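You operate a simulated robot arm through the tools that you are given. There is no shell and no other tool. Be economical: measure what you need, move in short steps, check, and stop when the job is done.

Carry out the task below with a simulated robot arm. There is one attempt and no reset: what you move stays moved.

## Task
Run the job on the job card and wait till it stops.
Fine: set its length, direction and speed before you start; the counter is at zero already.

The check looks at the end state, three seconds after you hand in, the way a careful person would. Anything else that was tipped, shoved, dropped, spilled or broken makes it a failure.

## Robot
A 5-joint arm with a two-finger parallel gripper on a trunk, on a base that drives. Base frame: it is fixed to the floor where the robot stands at the start and does not move with it; the origin is under the middle of the robot, x ahead of it, y to its left, z up. Readings come in mm, degrees, newtons and seconds.
It reaches about 1134 mm from its shoulder. Its first joint turns from -149.0 to 149.0 degrees. Places, roughly: big red button [1500, -1900, 1200]; black desk lever [900, 200, 1000]; blue desk button [900, -100, 900]; blue desk switch [700, 400, 900]; cabinet star knob [1400, -1700, 1200]; desk direction switch [900, 0, 900]; desk handwheel [1000, 400, 1100]; desk length dial [1000, 0, 1000]; desk power switch [800, 200, 900]; desk shaft switch [800, 100, 900]; desk speed dial [1100, -200, 1000]; desk taper dial [900, 500, 1000]; desk tension dial [1000, -100, 1000]; green desk button [1000, -300, 900]; job card [1200, -400, 1000]; red desk button [900, -200, 900]. Payload 1.57 kg.
The tool frame sits at the grasp point between the pads (the TCP): z along the fingers, y along the line on which they close. The tips reach 30 mm beyond it. Largest opening 110 mm; finger width 24, thickness 12; the body of the gripper, 48 by 112 mm, starts 78 mm behind the TCP.
Orientation is told as [roll, pitch, yaw] about the base's x, y, z axes, in that order, counted from this pose: with the fingers straight down and closing along the base's y, the tool's x points along the base's -x, its y along +y and its z along -z.

## Interface
- The arm moves only by the tool nudge_tool. Its argument "commands" is a list of rows, each an object of numbers (a shift or turn left out is 0, a gripper value left out holds the last): "tx", "ty", "tz": the shift along the tool's x, y, z in units of 25 mm (1.0 is 25 mm); "wx", "wy", "wz": the turn, a rotation vector about the tool's x, y, z in units of 6 degrees (1.0 is 6 degrees); "hand": the gripper command, from -1 (shut) to 1 (fully open), values between in proportion. In form: [{"tx": .., "ty": .., "tz": .., "wx": .., "wy": .., "wz": .., "hand": ..}, ...]. A call has 1 to 12 rows; each row shifts and turns the commanded pose from where the row before left it, along the tool's axes as they then stand. A call with a number of a shift or a turn outside -1 to 1 is refused whole. Each row takes 0.2 s and may step no farther than 50 mm and 8.6 degrees from the row before; otherwise, or with a gripper value out of range, the whole call is refused. A pose out of reach is approached as far as the arm can. The call stops where the force on the tool passes 70 N (or 10 N more than at its start, if that is more) or the arm is blocked; 0.2 s more then pass. Each finger travels about 72 mm/s and halts on what it meets, pressing with about 23 N; the grip force reading is that of the motor and also rises with nothing between the fingers. The clock runs only during rows and for 0.2 s after the last one: add rows that do not move to give the fingers time. It gives the time, the measured TCP pose, the force on the tool (base axes), the opening and the grip force at its end, in the units of the frame above (readings bear some noise), with the torque about the TCP (base axes, N m) and any sound that the robot's microphone picked up, and new pictures: "views" is both (left out), scene, wrist or none.
- Cameras (640 x 400 px; columns grow to the right, rows downward): "scene" is now at [31.7, 212.6, 1921.9]; the picture's right is [0.13, -0.99, 0.00], its down [-0.69, -0.09, -0.71] and it looks along [0.71, 0.09, -0.70] (base axes); focal length 257 px, centre (320, 200). "wrist" rides on the gripper at [70, 16, -141] in the tool frame; the picture's right is [-0.23, 0.97, 0.00], its down [-0.86, -0.20, -0.48] and it looks along [-0.47, -0.11, 0.88] (tool axes); focal length 222 px, centre (320, 200).
- lift_body(by): slides the trunk up (or, below 0, down) by that many mm; the arm and the scene camera ride with it, the base frame stays. It gives what a move gives, with no picture.
- drive_base(legs): drives the robot by 1 to 6 legs, each [ahead, turn to the left] in mm and degrees, along the robot's own axes; the way and the turn of a leg run together, so that a leg with both is an arc; at most 1500 mm and 180 degrees a leg. The arm and the cameras ride along, it lands a little off, and it stops where it bumps. It gives what a move gives, and a new picture of the scene camera.
- turn_head(pan, tilt): turns the head with the scene camera to pan (to the left, within 155 degrees either way) and tilt (down, from -29 to 69), counted from straight ahead of the robot. It gives what a move gives, and a new picture of the scene camera.
- probe_pixels(camera, pixels): for up to 12 pixels [column, row] of the newest picture of that camera ("zoom" is the newest enlarged one), the place [x, y, z] in the base frame of the surface seen there, good to about 2 mm. No time passes.
- close_up(camera, box): a new picture of the part [left, top, right, bottom] of that camera's present view, enlarged. No time passes.
- sign_off(): hands the job in; it is judged then, once.

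Work in short steps. Measure before you move; look again where a grasp or a placing could have gone wrong, and mend it. You have 80 turns and 260 pictures in all, those below and enlarged ones among them. Open the gripper and draw the arm clear of the work before you hand the job in, unless the task says otherwise; then end with one line.

The tools are called after "Request:" as a command line: name --argument value ..., lists and objects as JSON in quotes. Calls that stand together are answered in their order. nudge_tool: Moves the arm, as the interface text tells. Its arguments: {"type":"object","properties":{"commands":{"type":"array","items":{"type":"object","properties":{"tx":{"type":"number"},"ty":{"type":"number"},"tz":{"type":"number"},"wx":{"type":"number"},"wy":{"type":"number"},"wz":{"type":"number"},"hand":{"type":"number"}}}},"views":{"type":"string","enum":["both","scene","wrist","none"]}},"required":["commands"]} The other tools are called the same way: lift_body (by) slides the trunk up or down; drive_base (legs) drives the base; turn_head (pan, tilt) turns the head that bears the scene camera; probe_pixels (camera, pixels) gives the place of the surface under pixels of a picture; close_up (camera, box) takes an enlarged picture of a part of a camera's view; sign_off () hands the job in.

At the start:

```text
t: 0.0
eef_pos: [662.9, -105.2, 1203.0]
ee_rot: [0.0, 0.0, -0.6]
force: [-0.4, -0.4, 0.1]
torque: [0.0, 0.0, 0.03]
grip_width: 110.0
grasp_force: 0.0
trunk travel left (down, up): [-936.0, 34.0]
robot x, y, heading: [-7.5, 32.7, -0.0]
head pan, tilt: [7.5, 44.5]
```

scene: 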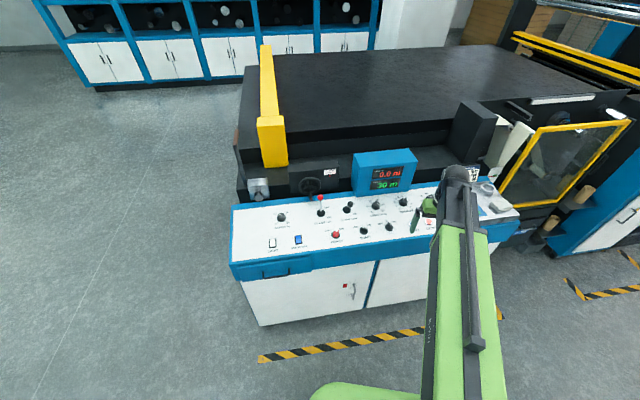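
wrist: 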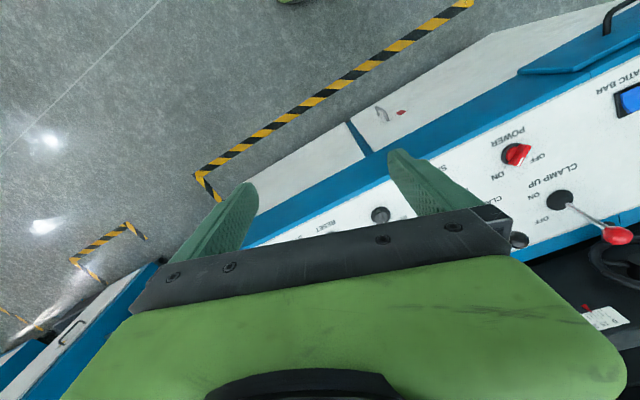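

I start by looking closely at the desk panel and job card area in the scene picture (columns 230–520, rows 140–260).

Request:
close_up --camera "scene" --box '[230, 180, 390, 280]'

Request:
close_up --camera "scene" --box '[340, 140, 520, 252]'

Request:
close_up --camera "scene" --box '[450, 155, 498, 185]'

```text
4.00 times, centred on (310, 230) of scene
```

zoom: 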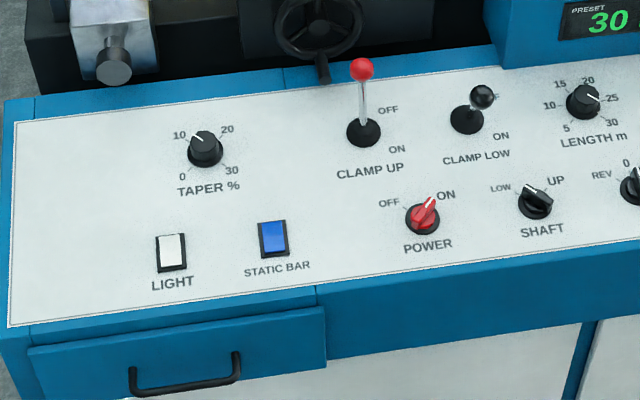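

```text
3.56 times, centred on (430, 196) of scene
```

zoom: 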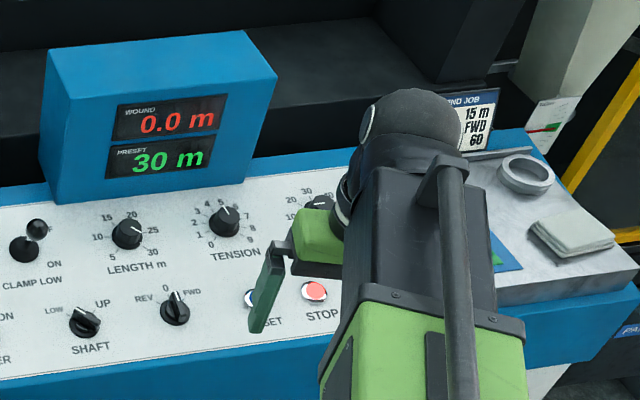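

```text
13.33 times, centred on (474, 170) of scene
```

zoom: 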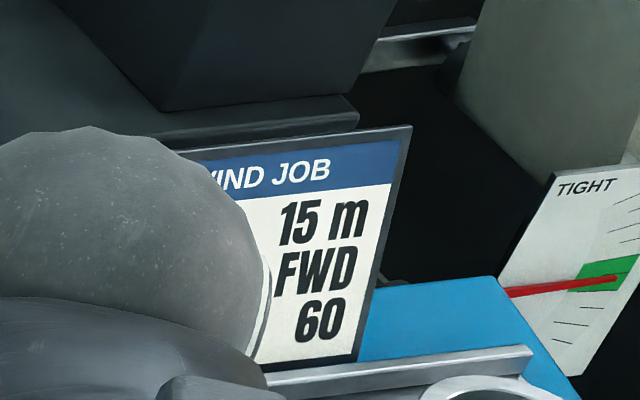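

The card reads 15 m, FWD, 60, but the arm hides part of the panel. I draw the arm back to see the rest.

Request:
nudge_tool --commands '[{"tx": 1, "hand": -1}, {"tx": 1}, {"tx": 1, "ty": -1}, {"tx": 1, "ty": -1}, {"tx": 1, "ty": -1}, {"tx": 1, "ty": -1}, {"ty": -1}, {"ty": -1}, {"ty": -1}, {"ty": -1}, {"ty": -1}, {"ty": -1}]'

```text
t: 2.6
eef_pos: [511.0, -354.7, 1202.8]
ee_rot: [0.0, 0.1, -0.7]
force: [0.2, -0.1, -0.4]
torque: [0.04, -0.04, -0.02]
grip_width: 0.0
grasp_force: 21.2
trunk travel left (down, up): [-936.0, 34.0]
robot x, y, heading: [-6.3, 31.4, -0.1]
head pan, tilt: [7.5, 44.5]
```

scene: 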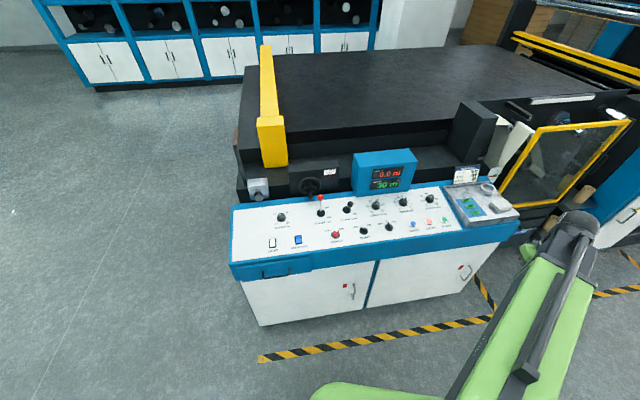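
wrist: 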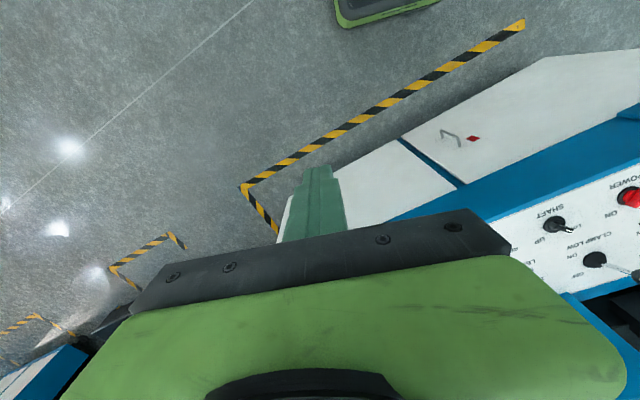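

The panel is clear now; I enlarge its right half, the left half, and the area around the machine side.

Request:
close_up --camera "scene" --box '[340, 180, 468, 260]'

Request:
close_up --camera "scene" --box '[434, 155, 530, 215]'

Request:
close_up --camera "scene" --box '[230, 150, 358, 230]'

Request:
close_up --camera "scene" --box '[480, 60, 640, 260]'

```text
5.00 times, centred on (404, 220) of scene
```

zoom: 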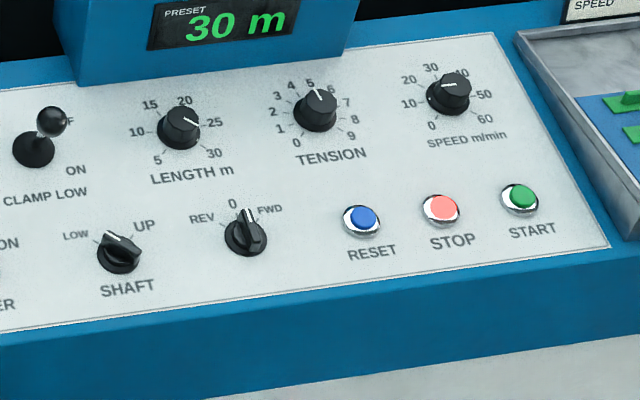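

```text
6.67 times, centred on (482, 185) of scene
```

zoom: 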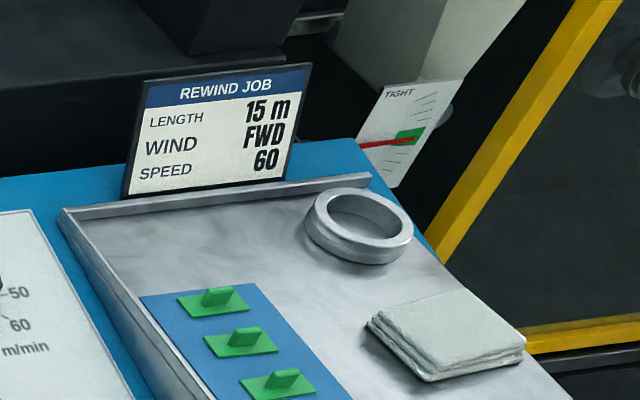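

```text
5.00 times, centred on (294, 190) of scene
```

zoom: 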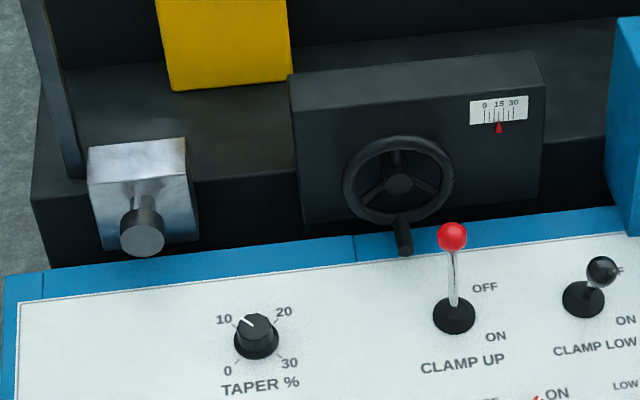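

```text
2.00 times, centred on (560, 160) of scene
```

zoom: 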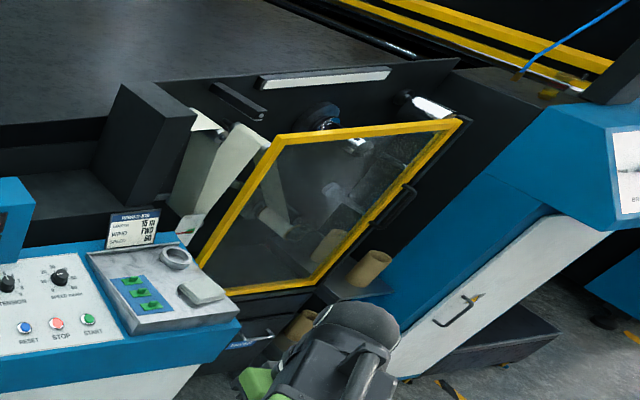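

I need exact places; I probe the control knobs in the scene picture (length 376,205; speed 430,198; direction 389,227; buttons 413,224 / 429,222 / 445,220) and panel points for the plane.

Request:
probe_pixels --camera "scene" --pixels '[[376, 204], [430, 197], [389, 225], [412, 223], [428, 221], [444, 219], [400, 240], [360, 218], [454, 231], [403, 201], [364, 229], [445, 205]]'

Request:
close_up --camera "scene" --box '[360, 190, 408, 220]'

Request:
close_up --camera "scene" --box '[370, 212, 402, 232]'

Request:
close_up --camera "scene" --box '[414, 187, 446, 207]'

```text
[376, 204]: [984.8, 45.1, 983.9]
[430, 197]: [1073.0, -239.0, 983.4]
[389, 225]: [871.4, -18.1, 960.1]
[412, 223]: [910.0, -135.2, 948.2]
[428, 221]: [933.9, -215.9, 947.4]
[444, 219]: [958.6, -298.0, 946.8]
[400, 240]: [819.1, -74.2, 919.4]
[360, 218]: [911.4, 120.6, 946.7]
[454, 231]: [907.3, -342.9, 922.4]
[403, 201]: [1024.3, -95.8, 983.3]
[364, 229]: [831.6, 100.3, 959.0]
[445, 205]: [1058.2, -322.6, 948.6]
```

```text
13.33 times, centred on (384, 205) of scene
```

zoom: 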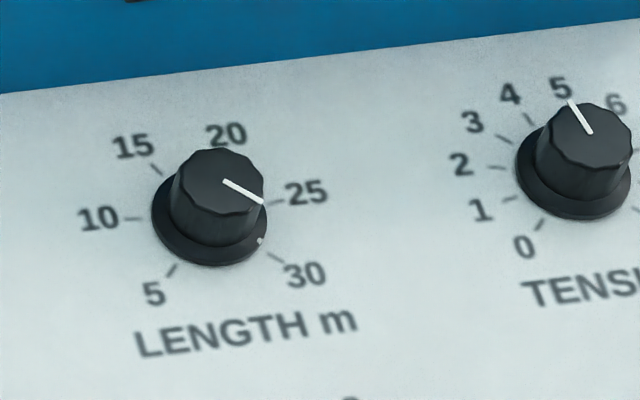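

```text
16.00 times, centred on (386, 222) of scene
```

zoom: 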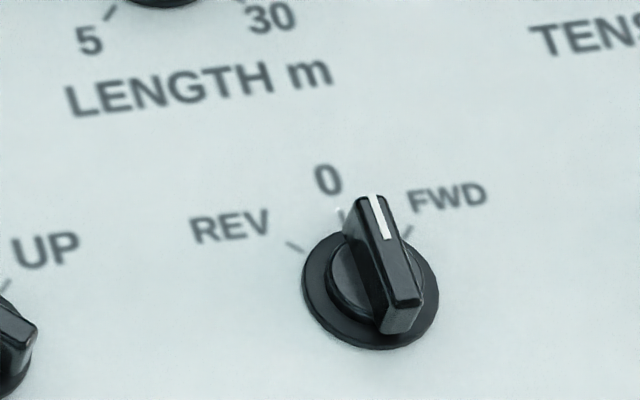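

```text
16.00 times, centred on (430, 197) of scene
```

zoom: 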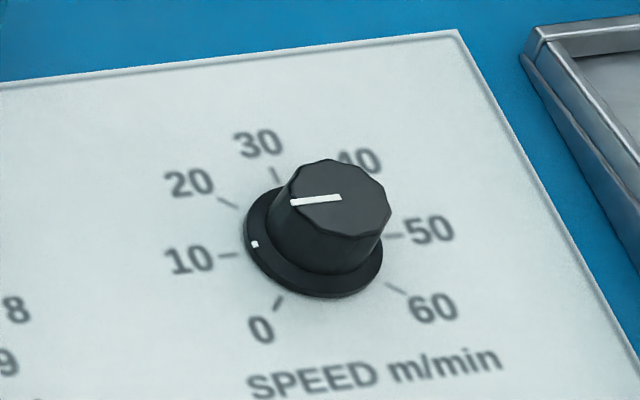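

The dials' skirt dots tell the setting: length ~30, speed ~12; direction switch seems at 0. I probe the panel surface, knob edges, display box and desk front for clearances.

Request:
probe_pixels --camera "scene" --pixels '[[390, 209], [416, 200], [404, 225], [378, 232], [420, 232], [385, 188], [385, 195], [415, 187], [400, 255], [420, 310], [265, 325], [490, 225]]'

Request:
probe_pixels --camera "scene" --pixels '[[372, 203], [379, 204], [376, 202], [376, 207], [427, 197], [433, 198], [430, 195], [387, 223], [390, 227], [390, 220], [470, 172], [412, 152]]'

```text
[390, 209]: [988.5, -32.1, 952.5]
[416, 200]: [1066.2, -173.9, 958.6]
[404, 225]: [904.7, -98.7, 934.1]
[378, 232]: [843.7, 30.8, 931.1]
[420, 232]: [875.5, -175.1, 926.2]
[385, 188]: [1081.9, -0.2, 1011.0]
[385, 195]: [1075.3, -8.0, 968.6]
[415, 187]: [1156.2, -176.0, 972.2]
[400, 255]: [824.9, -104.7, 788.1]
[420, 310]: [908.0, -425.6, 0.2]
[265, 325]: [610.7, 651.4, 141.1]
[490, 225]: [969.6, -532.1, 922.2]
```

```text
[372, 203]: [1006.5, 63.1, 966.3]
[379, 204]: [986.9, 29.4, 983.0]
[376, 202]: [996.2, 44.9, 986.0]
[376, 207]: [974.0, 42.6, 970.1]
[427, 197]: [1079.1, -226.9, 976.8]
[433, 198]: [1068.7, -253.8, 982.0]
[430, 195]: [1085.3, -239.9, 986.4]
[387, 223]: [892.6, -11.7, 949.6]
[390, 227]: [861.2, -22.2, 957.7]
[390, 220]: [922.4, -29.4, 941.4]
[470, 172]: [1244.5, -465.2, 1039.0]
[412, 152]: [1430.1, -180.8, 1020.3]
```

The panel tilts about 10° toward its front (facing direction about (-0.96,-0.29)). I plan to drive to about (334,-349) facing 16.6°; first I check the gate and neighbouring machine for clearance.

Request:
probe_pixels --camera "scene" --pixels '[[500, 203], [538, 130], [627, 123], [590, 190], [545, 265], [620, 220], [635, 190], [395, 152], [356, 155], [448, 160]]'

```text
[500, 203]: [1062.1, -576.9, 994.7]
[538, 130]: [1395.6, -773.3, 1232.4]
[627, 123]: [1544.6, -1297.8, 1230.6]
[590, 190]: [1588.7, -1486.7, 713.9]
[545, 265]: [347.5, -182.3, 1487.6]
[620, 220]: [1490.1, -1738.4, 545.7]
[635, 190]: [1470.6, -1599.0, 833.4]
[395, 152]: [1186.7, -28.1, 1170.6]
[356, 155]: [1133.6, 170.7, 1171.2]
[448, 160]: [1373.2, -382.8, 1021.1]
```

Clear path: everything within the swing (u up to 920 mm) is below the fingers' 1173 mm. I drive.

Request:
drive_base --legs '[[0, -48.2], [510, 0], [0, 64.8]]'

```text
t: 10.6
eef_pos: [938.0, -580.1, 1202.1]
ee_rot: [-0.1, 0.0, 15.5]
force: [0.3, 0.7, 0.6]
torque: [-0.07, -0.02, 0.01]
grip_width: 0.0
grasp_force: 20.9
trunk travel left (down, up): [-936.0, 34.0]
robot x, y, heading: [330.0, -330.4, 15.6]
head pan, tilt: [7.5, 44.5]
```

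scene: 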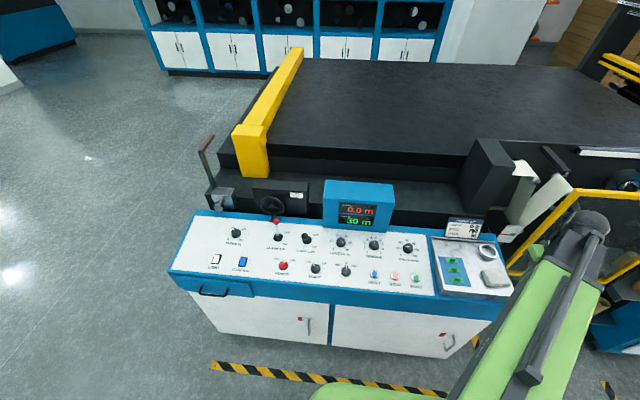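

Good pose. I take close-ups from here and probe the controls anew.

Request:
close_up --camera "scene" --box '[300, 215, 444, 305]'

Request:
probe_pixels --camera "zoom" --pixels '[[184, 115], [480, 146], [203, 236], [332, 258], [422, 268], [513, 275]]'

Request:
close_up --camera "scene" --box '[325, 228, 357, 248]'

Request:
close_up --camera "scene" --box '[392, 236, 424, 256]'

Request:
close_up --camera "scene" --box '[300, 255, 364, 295]'

Request:
close_up --camera "scene" --box '[210, 180, 338, 260]'

```text
4.44 times, centred on (372, 260) of scene
```

zoom: 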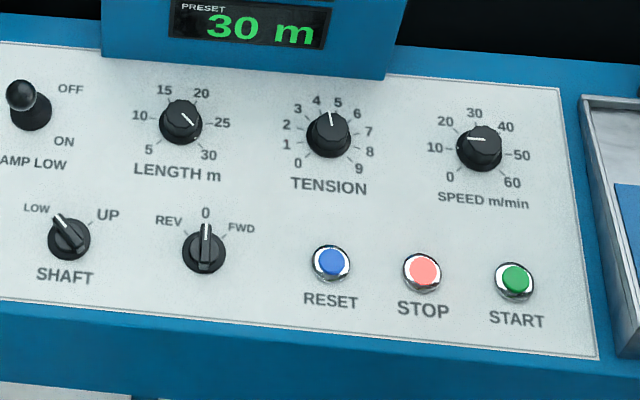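

```text
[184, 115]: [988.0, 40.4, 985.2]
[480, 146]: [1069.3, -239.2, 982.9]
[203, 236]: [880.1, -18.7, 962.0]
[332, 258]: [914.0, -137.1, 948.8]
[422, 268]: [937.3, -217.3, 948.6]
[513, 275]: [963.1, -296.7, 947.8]
```

```text
16.00 times, centred on (341, 238) of scene
```

zoom: 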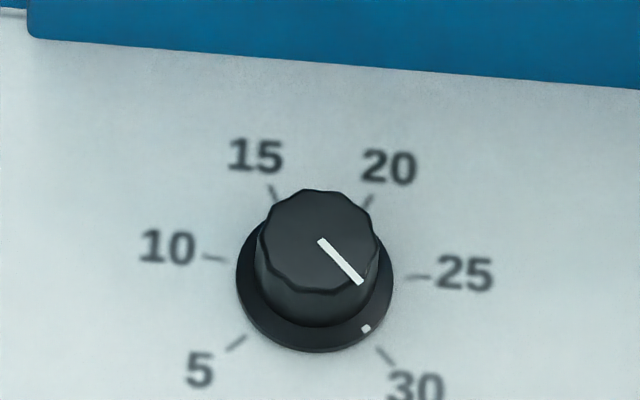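

```text
16.00 times, centred on (408, 246) of scene
```

zoom: 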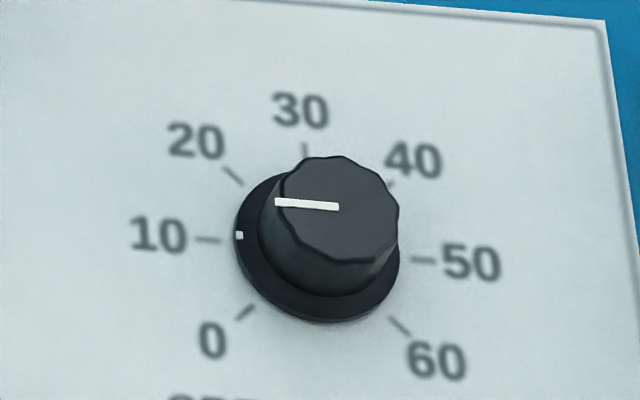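

```text
10.00 times, centred on (332, 275) of scene
```

zoom: 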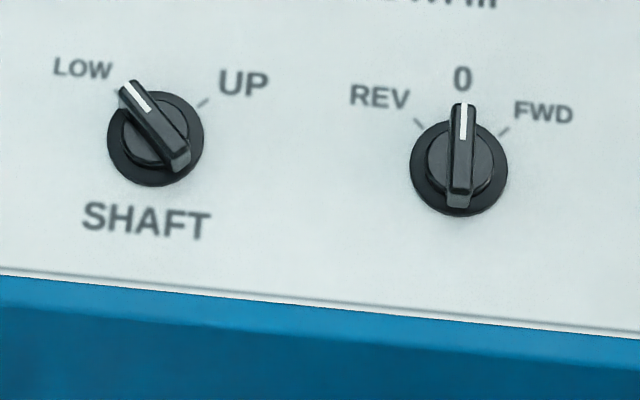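

```text
5.00 times, centred on (274, 220) of scene
```

zoom: 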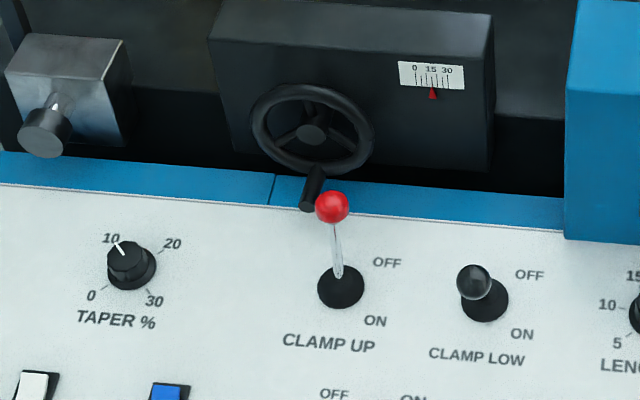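

I probe the knob-top centres and rims accurately.

Request:
probe_pixels --camera "scene" --pixels '[[340.9, 240], [341, 237.8], [338.2, 240.5], [343.6, 240.5], [340.9, 242], [408.9, 246.4], [409, 244.2], [406.2, 246.4], [411.6, 247], [408.8, 248.4], [346.2, 266.5], [346.1, 273.3]]'

```text
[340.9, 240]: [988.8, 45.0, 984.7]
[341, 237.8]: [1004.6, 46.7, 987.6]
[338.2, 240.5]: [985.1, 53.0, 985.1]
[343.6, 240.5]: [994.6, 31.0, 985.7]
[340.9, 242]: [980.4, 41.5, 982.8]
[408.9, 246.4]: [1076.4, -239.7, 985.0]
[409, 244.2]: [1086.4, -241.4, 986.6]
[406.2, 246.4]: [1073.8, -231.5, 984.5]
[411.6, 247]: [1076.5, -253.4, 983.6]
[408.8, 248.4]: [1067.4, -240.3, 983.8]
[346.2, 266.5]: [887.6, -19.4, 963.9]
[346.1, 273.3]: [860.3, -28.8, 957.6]
```

Length knob top centre ≈ (991,43,985), panel ~957 there. I spin the tool radial (yaw ≈ 29°), then carry it at the present height over the length dial, in two calls.

Request:
nudge_tool --commands '[{"wz": -0.773, "hand": 0.0}, {"wz": -0.773}, {"wz": -0.773}, {"tx": -0.667, "ty": 0.986}, {"tx": -0.667, "ty": 0.986}, {"tx": -0.667, "ty": 0.986}, {"tx": -0.667, "ty": 0.986}, {"tx": -0.667, "ty": 0.986}, {"tx": -0.667, "ty": 0.986}, {"tx": -0.667, "ty": 0.986}, {"tx": -0.667, "ty": 0.986}, {"tx": -0.667, "ty": 0.986}]' --views "none"

Request:
nudge_tool --commands '[{"tx": -0.667, "ty": 0.986}, {"tx": -0.667, "ty": 0.986}, {"tx": -0.667, "ty": 0.986}, {"tx": -0.667, "ty": 0.986}, {"tx": -0.667, "ty": 0.986}, {"tx": -0.667, "ty": 0.986}, {"tx": -0.667, "ty": 0.986}, {"tx": -0.667, "ty": 0.986}, {"tx": -0.667, "ty": 0.986}, {"tx": -0.667, "ty": 0.986}, {"tx": -0.667, "ty": 0.986}, {"tx": -0.667, "ty": 0.986}]'

```text
t: 13.2
eef_pos: [959.3, -315.0, 1203.1]
ee_rot: [0.0, -0.1, 29.4]
force: [0.8, 0.4, -0.4]
torque: [-0.01, 0.0, 0.02]
grip_width: 55.3
grasp_force: 0.0
trunk travel left (down, up): [-936.0, 34.0]
robot x, y, heading: [328.7, -327.0, 15.7]
head pan, tilt: [7.5, 44.5]
```

```text
t: 15.8
eef_pos: [989.5, 39.8, 1201.9]
ee_rot: [0.0, 0.0, 29.3]
force: [-0.1, -0.3, 0.7]
torque: [-0.05, -0.01, 0.0]
grip_width: 55.1
grasp_force: 0.2
trunk travel left (down, up): [-936.0, 34.0]
robot x, y, heading: [328.2, -328.1, 15.6]
head pan, tilt: [7.5, 44.5]
```

scene: 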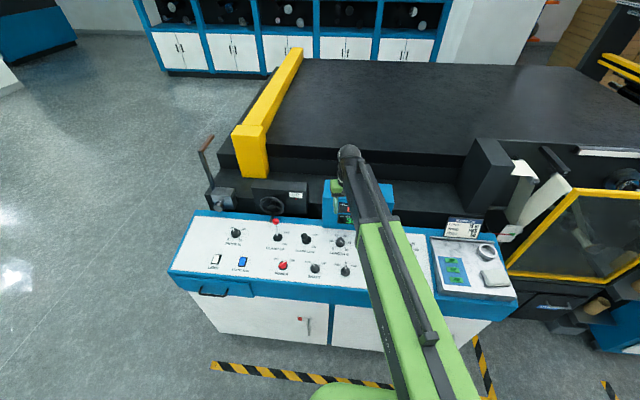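
wrist: 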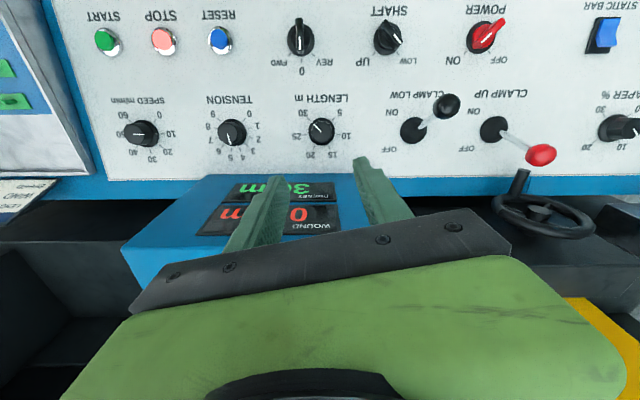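

Wrist view shows the length dial just beyond the fingers at (320,130). I back off 35 mm, tilt the tool 10° to match the panel, and come down partway.

Request:
nudge_tool --commands '[{"tx": 0.7, "ty": 0.06}, {"tx": 0.7, "ty": 0.06}, {"wy": -0.83}, {"wy": -0.84}, {"tz": 1}, {"tz": 1}, {"tz": 1}, {"tz": 1}, {"tz": 1}]'

```text
t: 17.8
eef_pos: [971.0, 33.1, 1207.1]
ee_rot: [0.0, -10.0, 29.4]
force: [0.1, -0.6, 0.3]
torque: [0.07, -0.02, -0.01]
grip_width: 54.8
grasp_force: 0.1
out of reach, approached as far as the arm can: row 4, 5, 6, 7, 8, 9
trunk travel left (down, up): [-936.0, 34.0]
robot x, y, heading: [329.5, -327.7, 15.5]
head pan, tilt: [7.5, 44.5]
```

scene: 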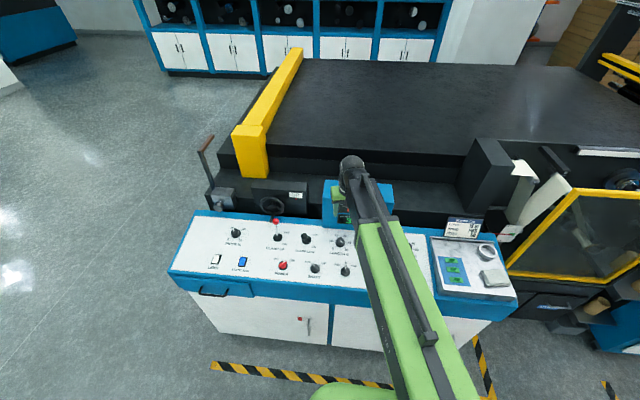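
wrist: 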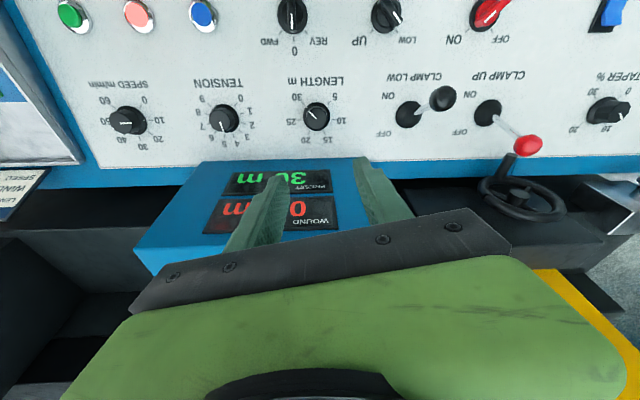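

The pose is out of reach at this trunk height (wrist limit), so I lower the trunk 100 mm and check.

Request:
lift_body --by -100

Request:
nudge_tool --commands '[{"tx": 0}]' --views "wrist"

```text
t: 19.2
eef_pos: [970.4, 32.0, 1106.7]
ee_rot: [-0.1, -10.0, 29.3]
force: [0.4, 0.7, -1.1]
torque: [-0.02, 0.02, 0.05]
grip_width: 55.0
grasp_force: 0.1
trunk travel left (down, up): [-836.0, 134.0]
robot x, y, heading: [326.0, -329.2, 15.8]
head pan, tilt: [7.5, 44.5]
```

```text
t: 19.6
eef_pos: [970.3, 33.3, 1106.5]
ee_rot: [0.0, -9.9, 29.4]
force: [-0.5, -0.2, -1.0]
torque: [0.0, 0.03, -0.01]
grip_width: 55.0
grasp_force: 0.0
trunk travel left (down, up): [-836.0, 134.0]
robot x, y, heading: [330.6, -330.9, 15.4]
head pan, tilt: [7.5, 44.5]
```

wrist: 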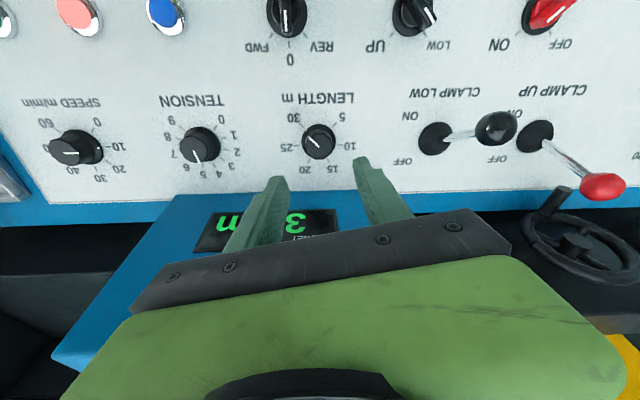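

I move the tool up 100 mm relative to the trunk to get away from the reach limit, then I'll lower the trunk.

Request:
nudge_tool --commands '[{"tz": -1}, {"tz": -1}, {"tz": -1}, {"tz": -1}]' --views "none"

Request:
lift_body --by -130

```text
t: 20.6
eef_pos: [960.5, 26.8, 1107.4]
ee_rot: [0.0, -10.0, 29.5]
force: [0.1, 0.5, -0.6]
torque: [0.02, -0.02, -0.01]
grip_width: 55.0
grasp_force: 0.0
out of reach, approached as far as the arm can: row 1, 2, 3, 4
trunk travel left (down, up): [-836.0, 134.0]
robot x, y, heading: [330.1, -327.6, 15.6]
head pan, tilt: [7.5, 44.5]
```

```text
t: 22.1
eef_pos: [959.2, 26.7, 979.5]
ee_rot: [-0.3, -10.6, 29.6]
force: [-6.8, -1.9, 38.6]
torque: [-1.4, -0.26, -0.24]
grip_width: 54.0
grasp_force: 0.0
trunk travel left (down, up): [-707.0, 263.0]
robot x, y, heading: [327.1, -330.9, 15.2]
head pan, tilt: [7.5, 44.5]
stopped: the force on the tool passed its limit at 72 N (the readings are from after the stop); the commanded pose is now the measured one
```

The tips met the panel (force 39 N) as the tool had not risen. I lift the trunk 60 mm at once and look.

Request:
lift_body --by 60

Request:
nudge_tool --commands '[{"tz": 0}]'

```text
t: 23.1
eef_pos: [962.4, 28.9, 1036.8]
ee_rot: [-0.2, -10.4, 29.7]
force: [-0.3, 0.0, 0.4]
torque: [-0.02, 0.0, 0.01]
grip_width: 55.3
grasp_force: 0.0
trunk travel left (down, up): [-767.0, 203.0]
robot x, y, heading: [327.5, -329.8, 15.6]
head pan, tilt: [7.5, 44.5]
```

```text
t: 23.5
eef_pos: [962.0, 28.7, 1037.6]
ee_rot: [-0.2, -10.6, 29.6]
force: [-0.3, 0.6, 0.7]
torque: [0.0, -0.03, 0.0]
grip_width: 55.1
grasp_force: 0.1
trunk travel left (down, up): [-767.0, 203.0]
robot x, y, heading: [326.1, -327.7, 15.5]
head pan, tilt: [7.5, 44.5]
```

scene: 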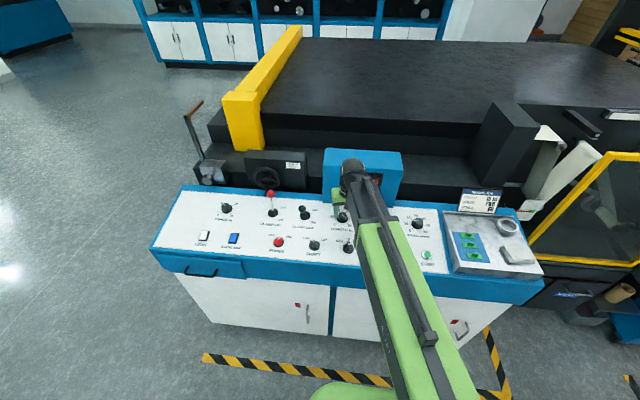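
wrist: 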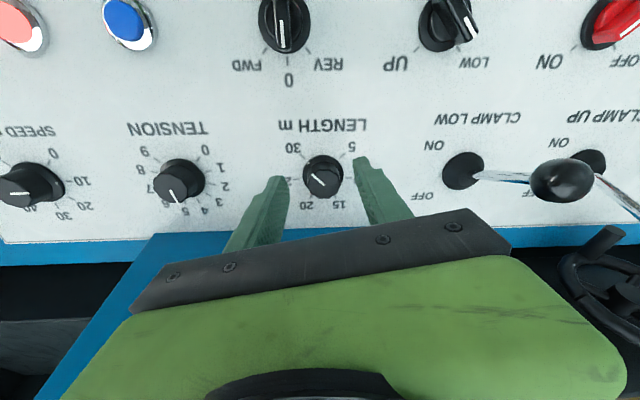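

Nothing was changed. I test small moves toward the dial: forward 15 mm and left a bit.

Request:
nudge_tool --commands '[{"tx": -0.6}]' --views "none"

Request:
nudge_tool --commands '[{"tz": 0.4}]' --views "none"

```text
t: 23.9
eef_pos: [977.0, 35.8, 1037.1]
ee_rot: [-0.2, -10.5, 29.6]
force: [-0.7, -0.2, 0.3]
torque: [-0.02, 0.0, -0.01]
grip_width: 54.9
grasp_force: 0.0
trunk travel left (down, up): [-767.0, 203.0]
robot x, y, heading: [329.1, -329.2, 15.5]
head pan, tilt: [7.5, 44.5]
```

```text
t: 24.3
eef_pos: [975.4, 35.7, 1037.5]
ee_rot: [-0.3, -10.7, 29.6]
force: [0.4, -0.1, 0.1]
torque: [0.01, 0.02, 0.01]
grip_width: 55.0
grasp_force: 0.0
out of reach, approached as far as the arm can: row 1
trunk travel left (down, up): [-767.0, 203.0]
robot x, y, heading: [324.9, -326.4, 15.6]
head pan, tilt: [7.5, 44.5]
```

Down is blocked but earlier "up" moves only undid the overshoot. So I raise the tool 125 mm along its axis now and check it moves before lowering the trunk.

Request:
nudge_tool --commands '[{"tz": -1}, {"tz": -1}, {"tz": -1}, {"tz": -1}, {"tz": -1}]' --views "none"

```text
t: 25.5
eef_pos: [962.4, 29.2, 1037.9]
ee_rot: [-0.2, -10.5, 29.6]
force: [0.5, 0.7, 0.1]
torque: [-0.03, -0.01, -0.02]
grip_width: 54.7
grasp_force: 0.1
out of reach, approached as far as the arm can: row 1, 2, 3, 4, 5
trunk travel left (down, up): [-767.0, 203.0]
robot x, y, heading: [328.6, -329.5, 15.6]
head pan, tilt: [7.5, 44.5]
```

Height never changes by arm moves: the arm is of horizontal type and only the trunk gives z. I restore the command depth (+4.6) and shift 14 mm forward over the dial axis, then look.

Request:
nudge_tool --commands '[{"tz": 1}, {"tz": 1}, {"tz": 1}, {"tz": 1}, {"tz": 0.6}, {"tx": -0.56, "tz": 0.1}, {"hand": 0.0}]' --views "wrist"

```text
t: 27.1
eef_pos: [988.4, 42.3, 1037.3]
ee_rot: [-0.2, -10.6, 29.6]
force: [0.3, 0.0, -1.1]
torque: [0.02, 0.01, 0.01]
grip_width: 55.1
grasp_force: 0.1
out of reach, approached as far as the arm can: row 1, 2, 3, 4, 5
trunk travel left (down, up): [-767.0, 203.0]
robot x, y, heading: [330.7, -329.8, 15.6]
head pan, tilt: [7.5, 44.5]
```

wrist: 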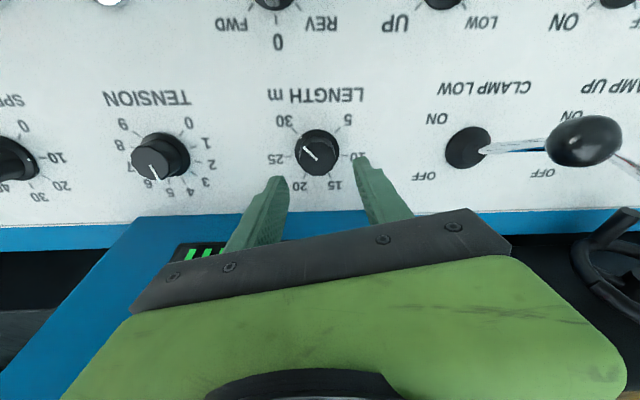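

Aligned over the dial. I check the clamp-low lever ball and display front for spin clearance, then lower the trunk 42 mm.

Request:
probe_pixels --camera "scene" --pixels '[[302, 209], [330, 160], [330, 190], [330, 203]]'

Request:
lift_body --by -42

```text
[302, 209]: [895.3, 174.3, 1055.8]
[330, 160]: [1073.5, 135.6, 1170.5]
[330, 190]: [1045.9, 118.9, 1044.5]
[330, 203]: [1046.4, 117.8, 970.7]
```

```text
t: 28.0
eef_pos: [987.7, 42.1, 996.1]
ee_rot: [-0.2, -10.6, 29.7]
force: [-0.4, 0.3, 0.1]
torque: [-0.02, 0.01, -0.01]
grip_width: 55.1
grasp_force: 0.1
trunk travel left (down, up): [-725.0, 245.0]
robot x, y, heading: [329.0, -330.4, 15.5]
head pan, tilt: [7.5, 44.5]
```

No contact and clear all round. I close on the knob.

Request:
nudge_tool --commands '[{"hand": -1}, {}, {}, {}]' --views "wrist"

```text
t: 29.0
eef_pos: [988.2, 41.3, 995.8]
ee_rot: [-0.2, -10.6, 29.6]
force: [4.2, -7.1, 1.4]
torque: [-0.89, -0.5, -0.2]
grip_width: 35.2
grasp_force: 41.8
trunk travel left (down, up): [-725.0, 245.0]
robot x, y, heading: [329.5, -328.3, 15.7]
head pan, tilt: [7.5, 44.5]
```

wrist: 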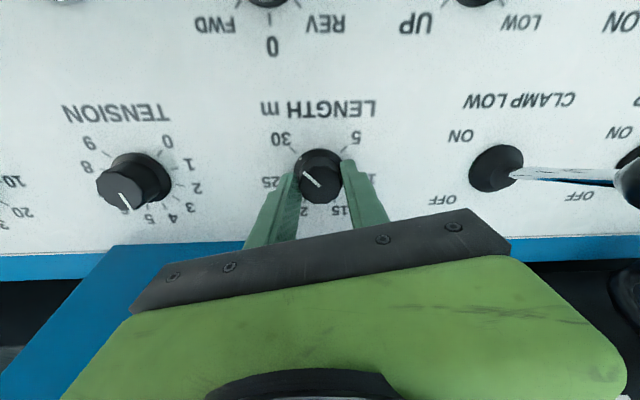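

Gripped at 35 mm with a small side force; I ease 1.5 mm along -tool y and turn counter-clockwise 60°, watching the display.

Request:
nudge_tool --commands '[{"ty": -0.06}, {"wz": -1}, {"wz": -1}, {"wz": -1}, {"wz": -1}, {"wz": -1}, {"wz": -1}, {"wz": -1}, {"wz": -1}, {"wz": -1}, {"wz": -1}]'

```text
t: 31.4
eef_pos: [987.7, 42.3, 996.3]
ee_rot: [-9.3, -5.1, 90.1]
force: [5.2, 4.3, 5.1]
torque: [-0.23, -0.36, -0.1]
grip_width: 34.4
grasp_force: 42.1
trunk travel left (down, up): [-725.0, 245.0]
robot x, y, heading: [327.8, -328.6, 15.7]
head pan, tilt: [7.5, 44.5]
```

scene: 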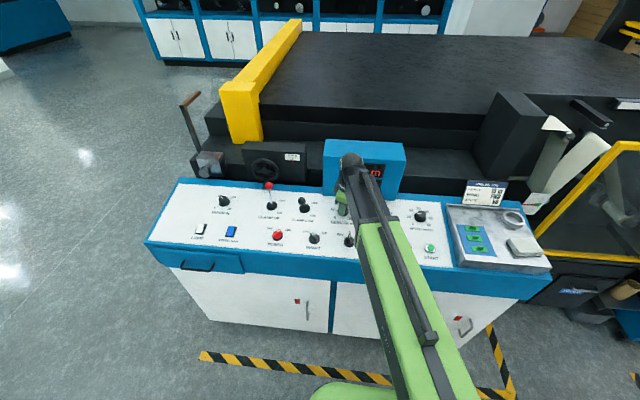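
wrist: 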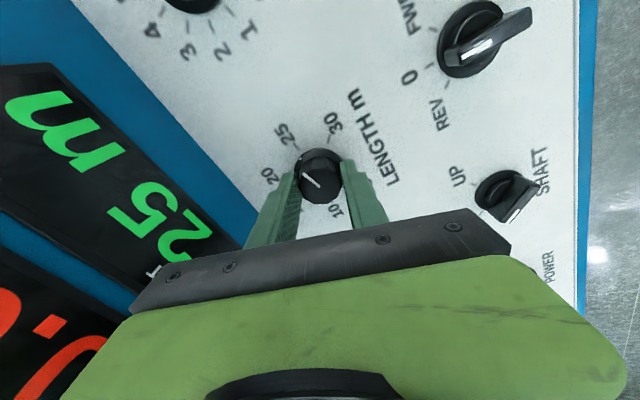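

The knob follows; display shows 25 m. I keep turning another 72°.

Request:
nudge_tool --commands '[{"wz": -1}, {"wz": -1}, {"wz": -1}, {"wz": -1}, {"wz": -1}, {"wz": -1}, {"wz": -1}, {"wz": -1}, {"wz": -1}, {"wz": -1}, {"wz": -1}, {"wz": -1}]'

```text
t: 34.0
eef_pos: [989.2, 41.0, 995.5]
ee_rot: [-7.9, 7.2, 161.1]
force: [14.6, 8.7, 11.9]
torque: [-0.26, 0.5, -0.09]
grip_width: 34.8
grasp_force: 42.5
trunk travel left (down, up): [-725.0, 245.0]
robot x, y, heading: [329.4, -329.1, 15.6]
head pan, tilt: [7.5, 44.5]
```

scene: 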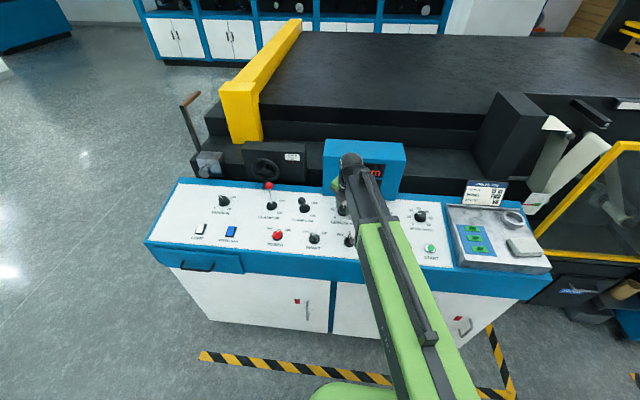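
wrist: 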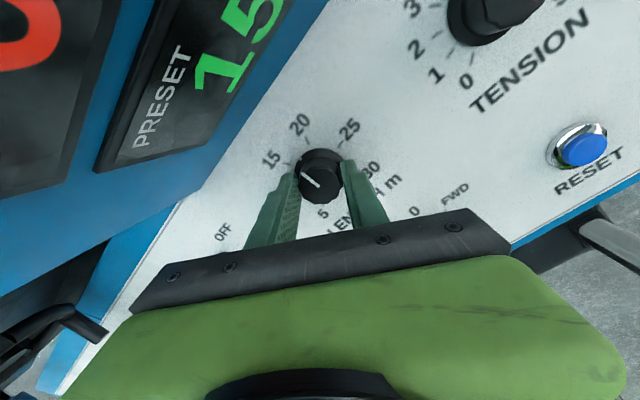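

The display now shows 15; I zoom to see the dial mark.

Request:
close_up --camera "wrist" --box '[256, 110, 384, 190]'

Request:
close_up --camera "wrist" --box '[90, 0, 330, 150]'

```text
5.00 times, centred on (320, 150) of wrist
```

zoom: 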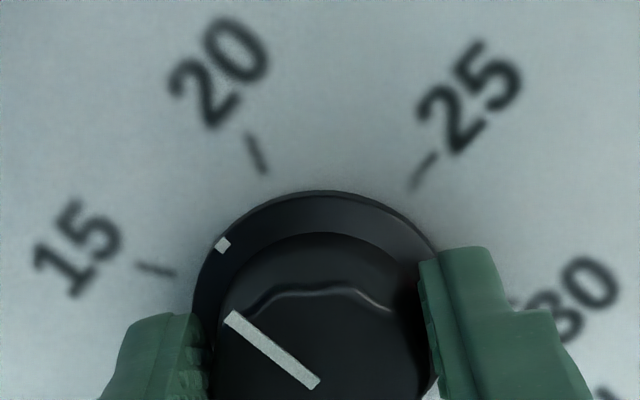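

```text
2.67 times, centred on (210, 75) of wrist
```

zoom: 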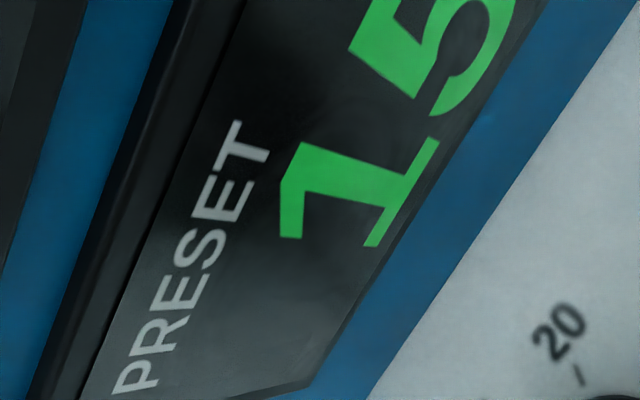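

The mark is about 20° short of the 15 tick; I turn 20° more.

Request:
nudge_tool --commands '[{"wz": -1}, {"wz": -1}, {"wz": -0.7}, {"wz": -0.7}]' --views "wrist"

Request:
close_up --camera "wrist" --box '[256, 110, 384, 190]'

```text
t: 35.0
eef_pos: [988.9, 42.2, 995.1]
ee_rot: [-4.9, 9.4, -178.4]
force: [13.9, 11.7, 10.4]
torque: [-0.4, 0.21, -0.08]
grip_width: 34.5
grasp_force: 42.0
trunk travel left (down, up): [-725.0, 245.0]
robot x, y, heading: [329.4, -326.1, 15.4]
head pan, tilt: [7.5, 44.5]
```

wrist: 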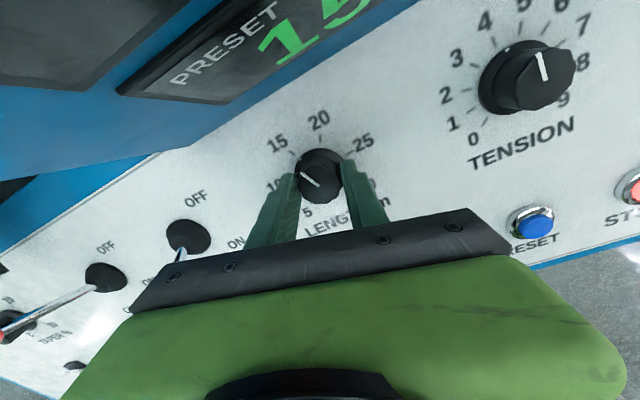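

```text
5.00 times, centred on (320, 150) of wrist
```

zoom: 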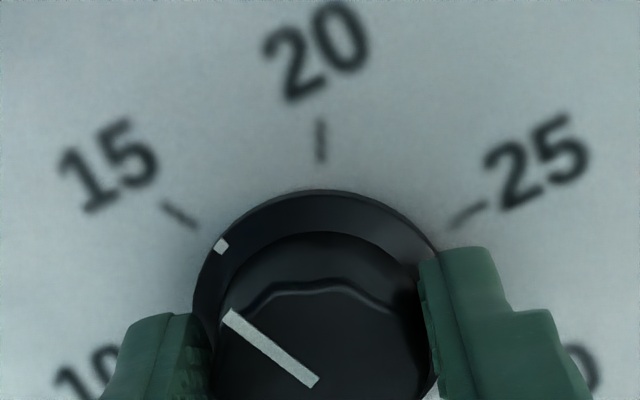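

The mark sits on the 15 tick and the display reads 15 m. I release and raise the trunk fully clear of the display box.

Request:
nudge_tool --commands '[{"hand": 0.0}, {}, {}]' --views "none"

Request:
lift_body --by 225

Request:
nudge_tool --commands '[{"wx": -0.41, "wy": -0.785}, {"wx": -0.41, "wy": -0.785}]' --views "wrist"

```text
t: 35.8
eef_pos: [988.8, 40.3, 995.5]
ee_rot: [-4.8, 9.4, -178.4]
force: [-0.3, 0.0, 0.2]
torque: [-0.02, 0.02, -0.03]
grip_width: 54.9
grasp_force: 0.0
trunk travel left (down, up): [-725.0, 245.0]
robot x, y, heading: [324.9, -328.9, 15.6]
head pan, tilt: [7.5, 44.5]
```

```text
t: 38.1
eef_pos: [988.3, 40.9, 1221.9]
ee_rot: [-4.7, 9.4, -178.5]
force: [0.4, -0.7, 0.4]
torque: [0.01, -0.02, 0.0]
grip_width: 55.0
grasp_force: 0.0
trunk travel left (down, up): [-950.0, 20.0]
robot x, y, heading: [328.0, -325.8, 15.4]
head pan, tilt: [7.5, 44.5]
```

```text
t: 38.8
eef_pos: [987.8, 40.0, 1216.3]
ee_rot: [0.2, -0.1, -178.1]
force: [-0.1, 1.0, -0.2]
torque: [-0.02, -0.01, -0.01]
grip_width: 54.9
grasp_force: 0.1
out of reach, approached as far as the arm can: row 1
trunk travel left (down, up): [-950.0, 20.0]
robot x, y, heading: [330.1, -332.1, 16.0]
head pan, tilt: [7.5, 44.5]
```

wrist: 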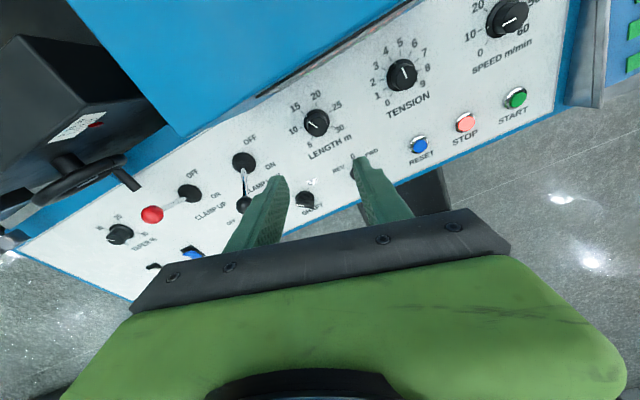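

Length is left at 15. I travel to the speed dial at this height.

Request:
nudge_tool --commands '[{"tx": 0.258, "ty": 0.949}, {"tx": 0.258, "ty": 0.949}, {"tx": 0.258, "ty": 0.949}, {"tx": 0.258, "ty": 0.949}, {"tx": 0.258, "ty": 0.949}, {"tx": 0.258, "ty": 0.949}, {"tx": 0.258, "ty": 0.949}, {"tx": 0.258, "ty": 0.949}, {"tx": 0.258, "ty": 0.949}, {"tx": 0.258, "ty": 0.949}, {"tx": 0.258, "ty": 0.949}, {"tx": 0.258, "ty": 0.949}]' --views "none"

Request:
nudge_tool --commands '[{"wx": 0.073, "wy": 0.85}, {"wx": 0.073, "wy": 0.85}]'

```text
t: 41.4
eef_pos: [1073.3, -216.3, 1216.7]
ee_rot: [0.5, 0.0, -179.2]
force: [-0.1, -0.6, 0.6]
torque: [0.04, 0.0, 0.01]
grip_width: 54.6
grasp_force: 0.0
out of reach, approached as far as the arm can: row 11, 12
trunk travel left (down, up): [-950.0, 20.0]
robot x, y, heading: [325.2, -328.5, 15.7]
head pan, tilt: [7.5, 44.5]
```

```text
t: 42.0
eef_pos: [1071.6, -207.3, 1220.9]
ee_rot: [-0.6, 10.2, -178.4]
force: [0.0, -0.3, 0.1]
torque: [0.02, 0.01, 0.0]
grip_width: 55.1
grasp_force: 0.0
out of reach, approached as far as the arm can: row 1, 2
trunk travel left (down, up): [-950.0, 20.0]
robot x, y, heading: [328.1, -325.3, 15.8]
head pan, tilt: [7.5, 44.5]
```

scene: 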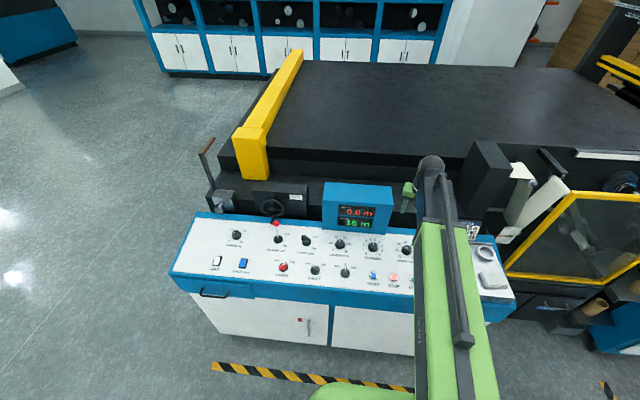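
wrist: 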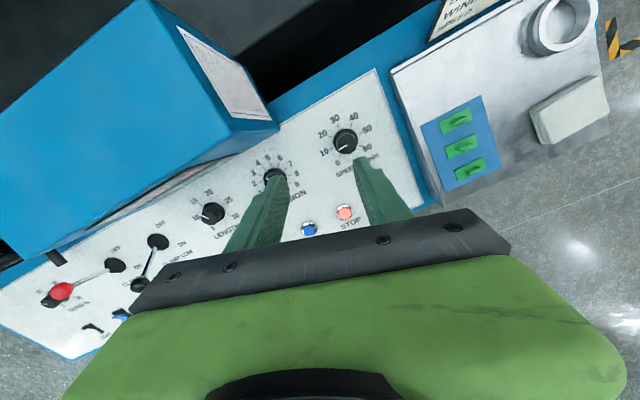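

The arm stuck at y≈-207, likely a spin stop near 175°. I spin 36° clockwise, and zoom at the display, which must read 15.

Request:
nudge_tool --commands '[{"wz": 1}, {"wz": 1}, {"wz": 1}, {"wz": 1}, {"wz": 1}, {"wz": 1}]' --views "wrist"

Request:
close_up --camera "scene" --box '[320, 190, 400, 250]'

```text
t: 43.4
eef_pos: [1071.9, -206.9, 1220.5]
ee_rot: [-6.6, 7.9, 145.4]
force: [-0.6, 0.2, 0.4]
torque: [0.02, 0.01, 0.02]
grip_width: 54.9
grasp_force: 0.0
trunk travel left (down, up): [-950.0, 20.0]
robot x, y, heading: [326.2, -330.4, 15.4]
head pan, tilt: [7.5, 44.5]
```

wrist: 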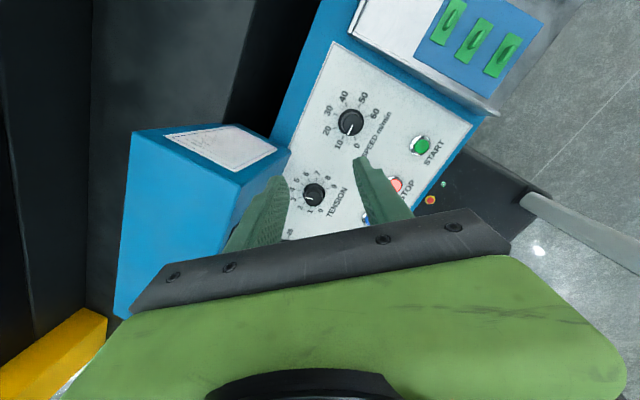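

```text
6.67 times, centred on (360, 220) of scene
```

zoom: 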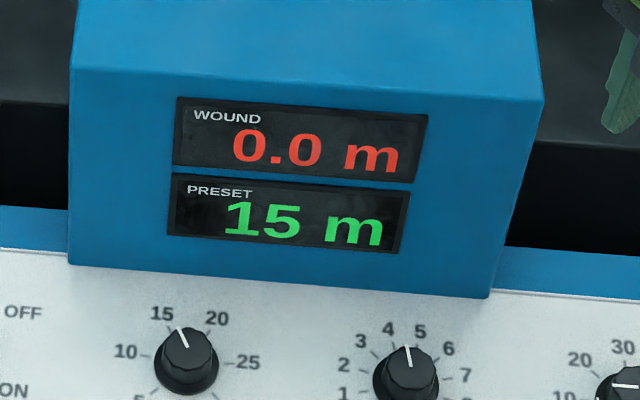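

Display confirms 15 m. I shift 35 mm to the right to be over the speed dial.

Request:
nudge_tool --commands '[{"tx": 0.442, "ty": 0.536}, {"tx": 0.442, "ty": 0.536}]' --views "none"

```text
t: 44.0
eef_pos: [1075.1, -243.4, 1220.5]
ee_rot: [-6.6, 7.9, 145.5]
force: [-0.4, -1.1, -0.2]
torque: [0.05, 0.01, -0.03]
grip_width: 55.1
grasp_force: 0.0
trunk travel left (down, up): [-950.0, 20.0]
robot x, y, heading: [327.6, -328.8, 15.7]
head pan, tilt: [7.5, 44.5]
```

On target. I lower 180 mm with slightly wider fingers and look.

Request:
lift_body --by -180

Request:
nudge_tool --commands '[{"hand": 0.15}]' --views "wrist"

```text
t: 46.0
eef_pos: [1073.4, -242.9, 1041.7]
ee_rot: [-6.7, 7.7, 145.4]
force: [0.1, -0.3, -0.9]
torque: [0.01, -0.02, 0.02]
grip_width: 54.8
grasp_force: 0.2
trunk travel left (down, up): [-770.0, 200.0]
robot x, y, heading: [327.6, -329.0, 15.6]
head pan, tilt: [7.5, 44.5]
```

```text
t: 46.4
eef_pos: [1075.4, -242.9, 1040.5]
ee_rot: [-6.6, 7.8, 145.6]
force: [-0.1, -0.1, 0.7]
torque: [-0.02, -0.02, 0.03]
grip_width: 63.2
grasp_force: 0.0
trunk travel left (down, up): [-770.0, 200.0]
robot x, y, heading: [326.4, -328.5, 15.9]
head pan, tilt: [7.5, 44.5]
```

wrist: 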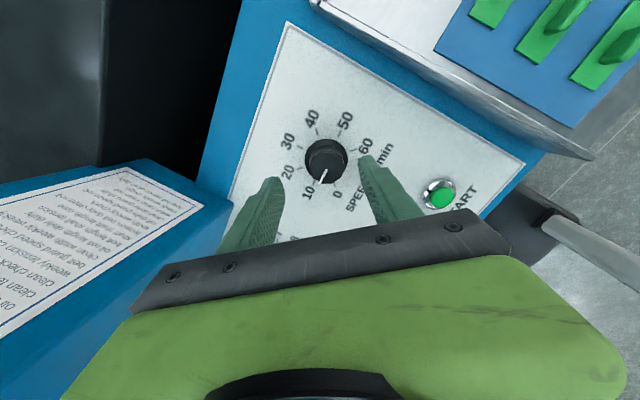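

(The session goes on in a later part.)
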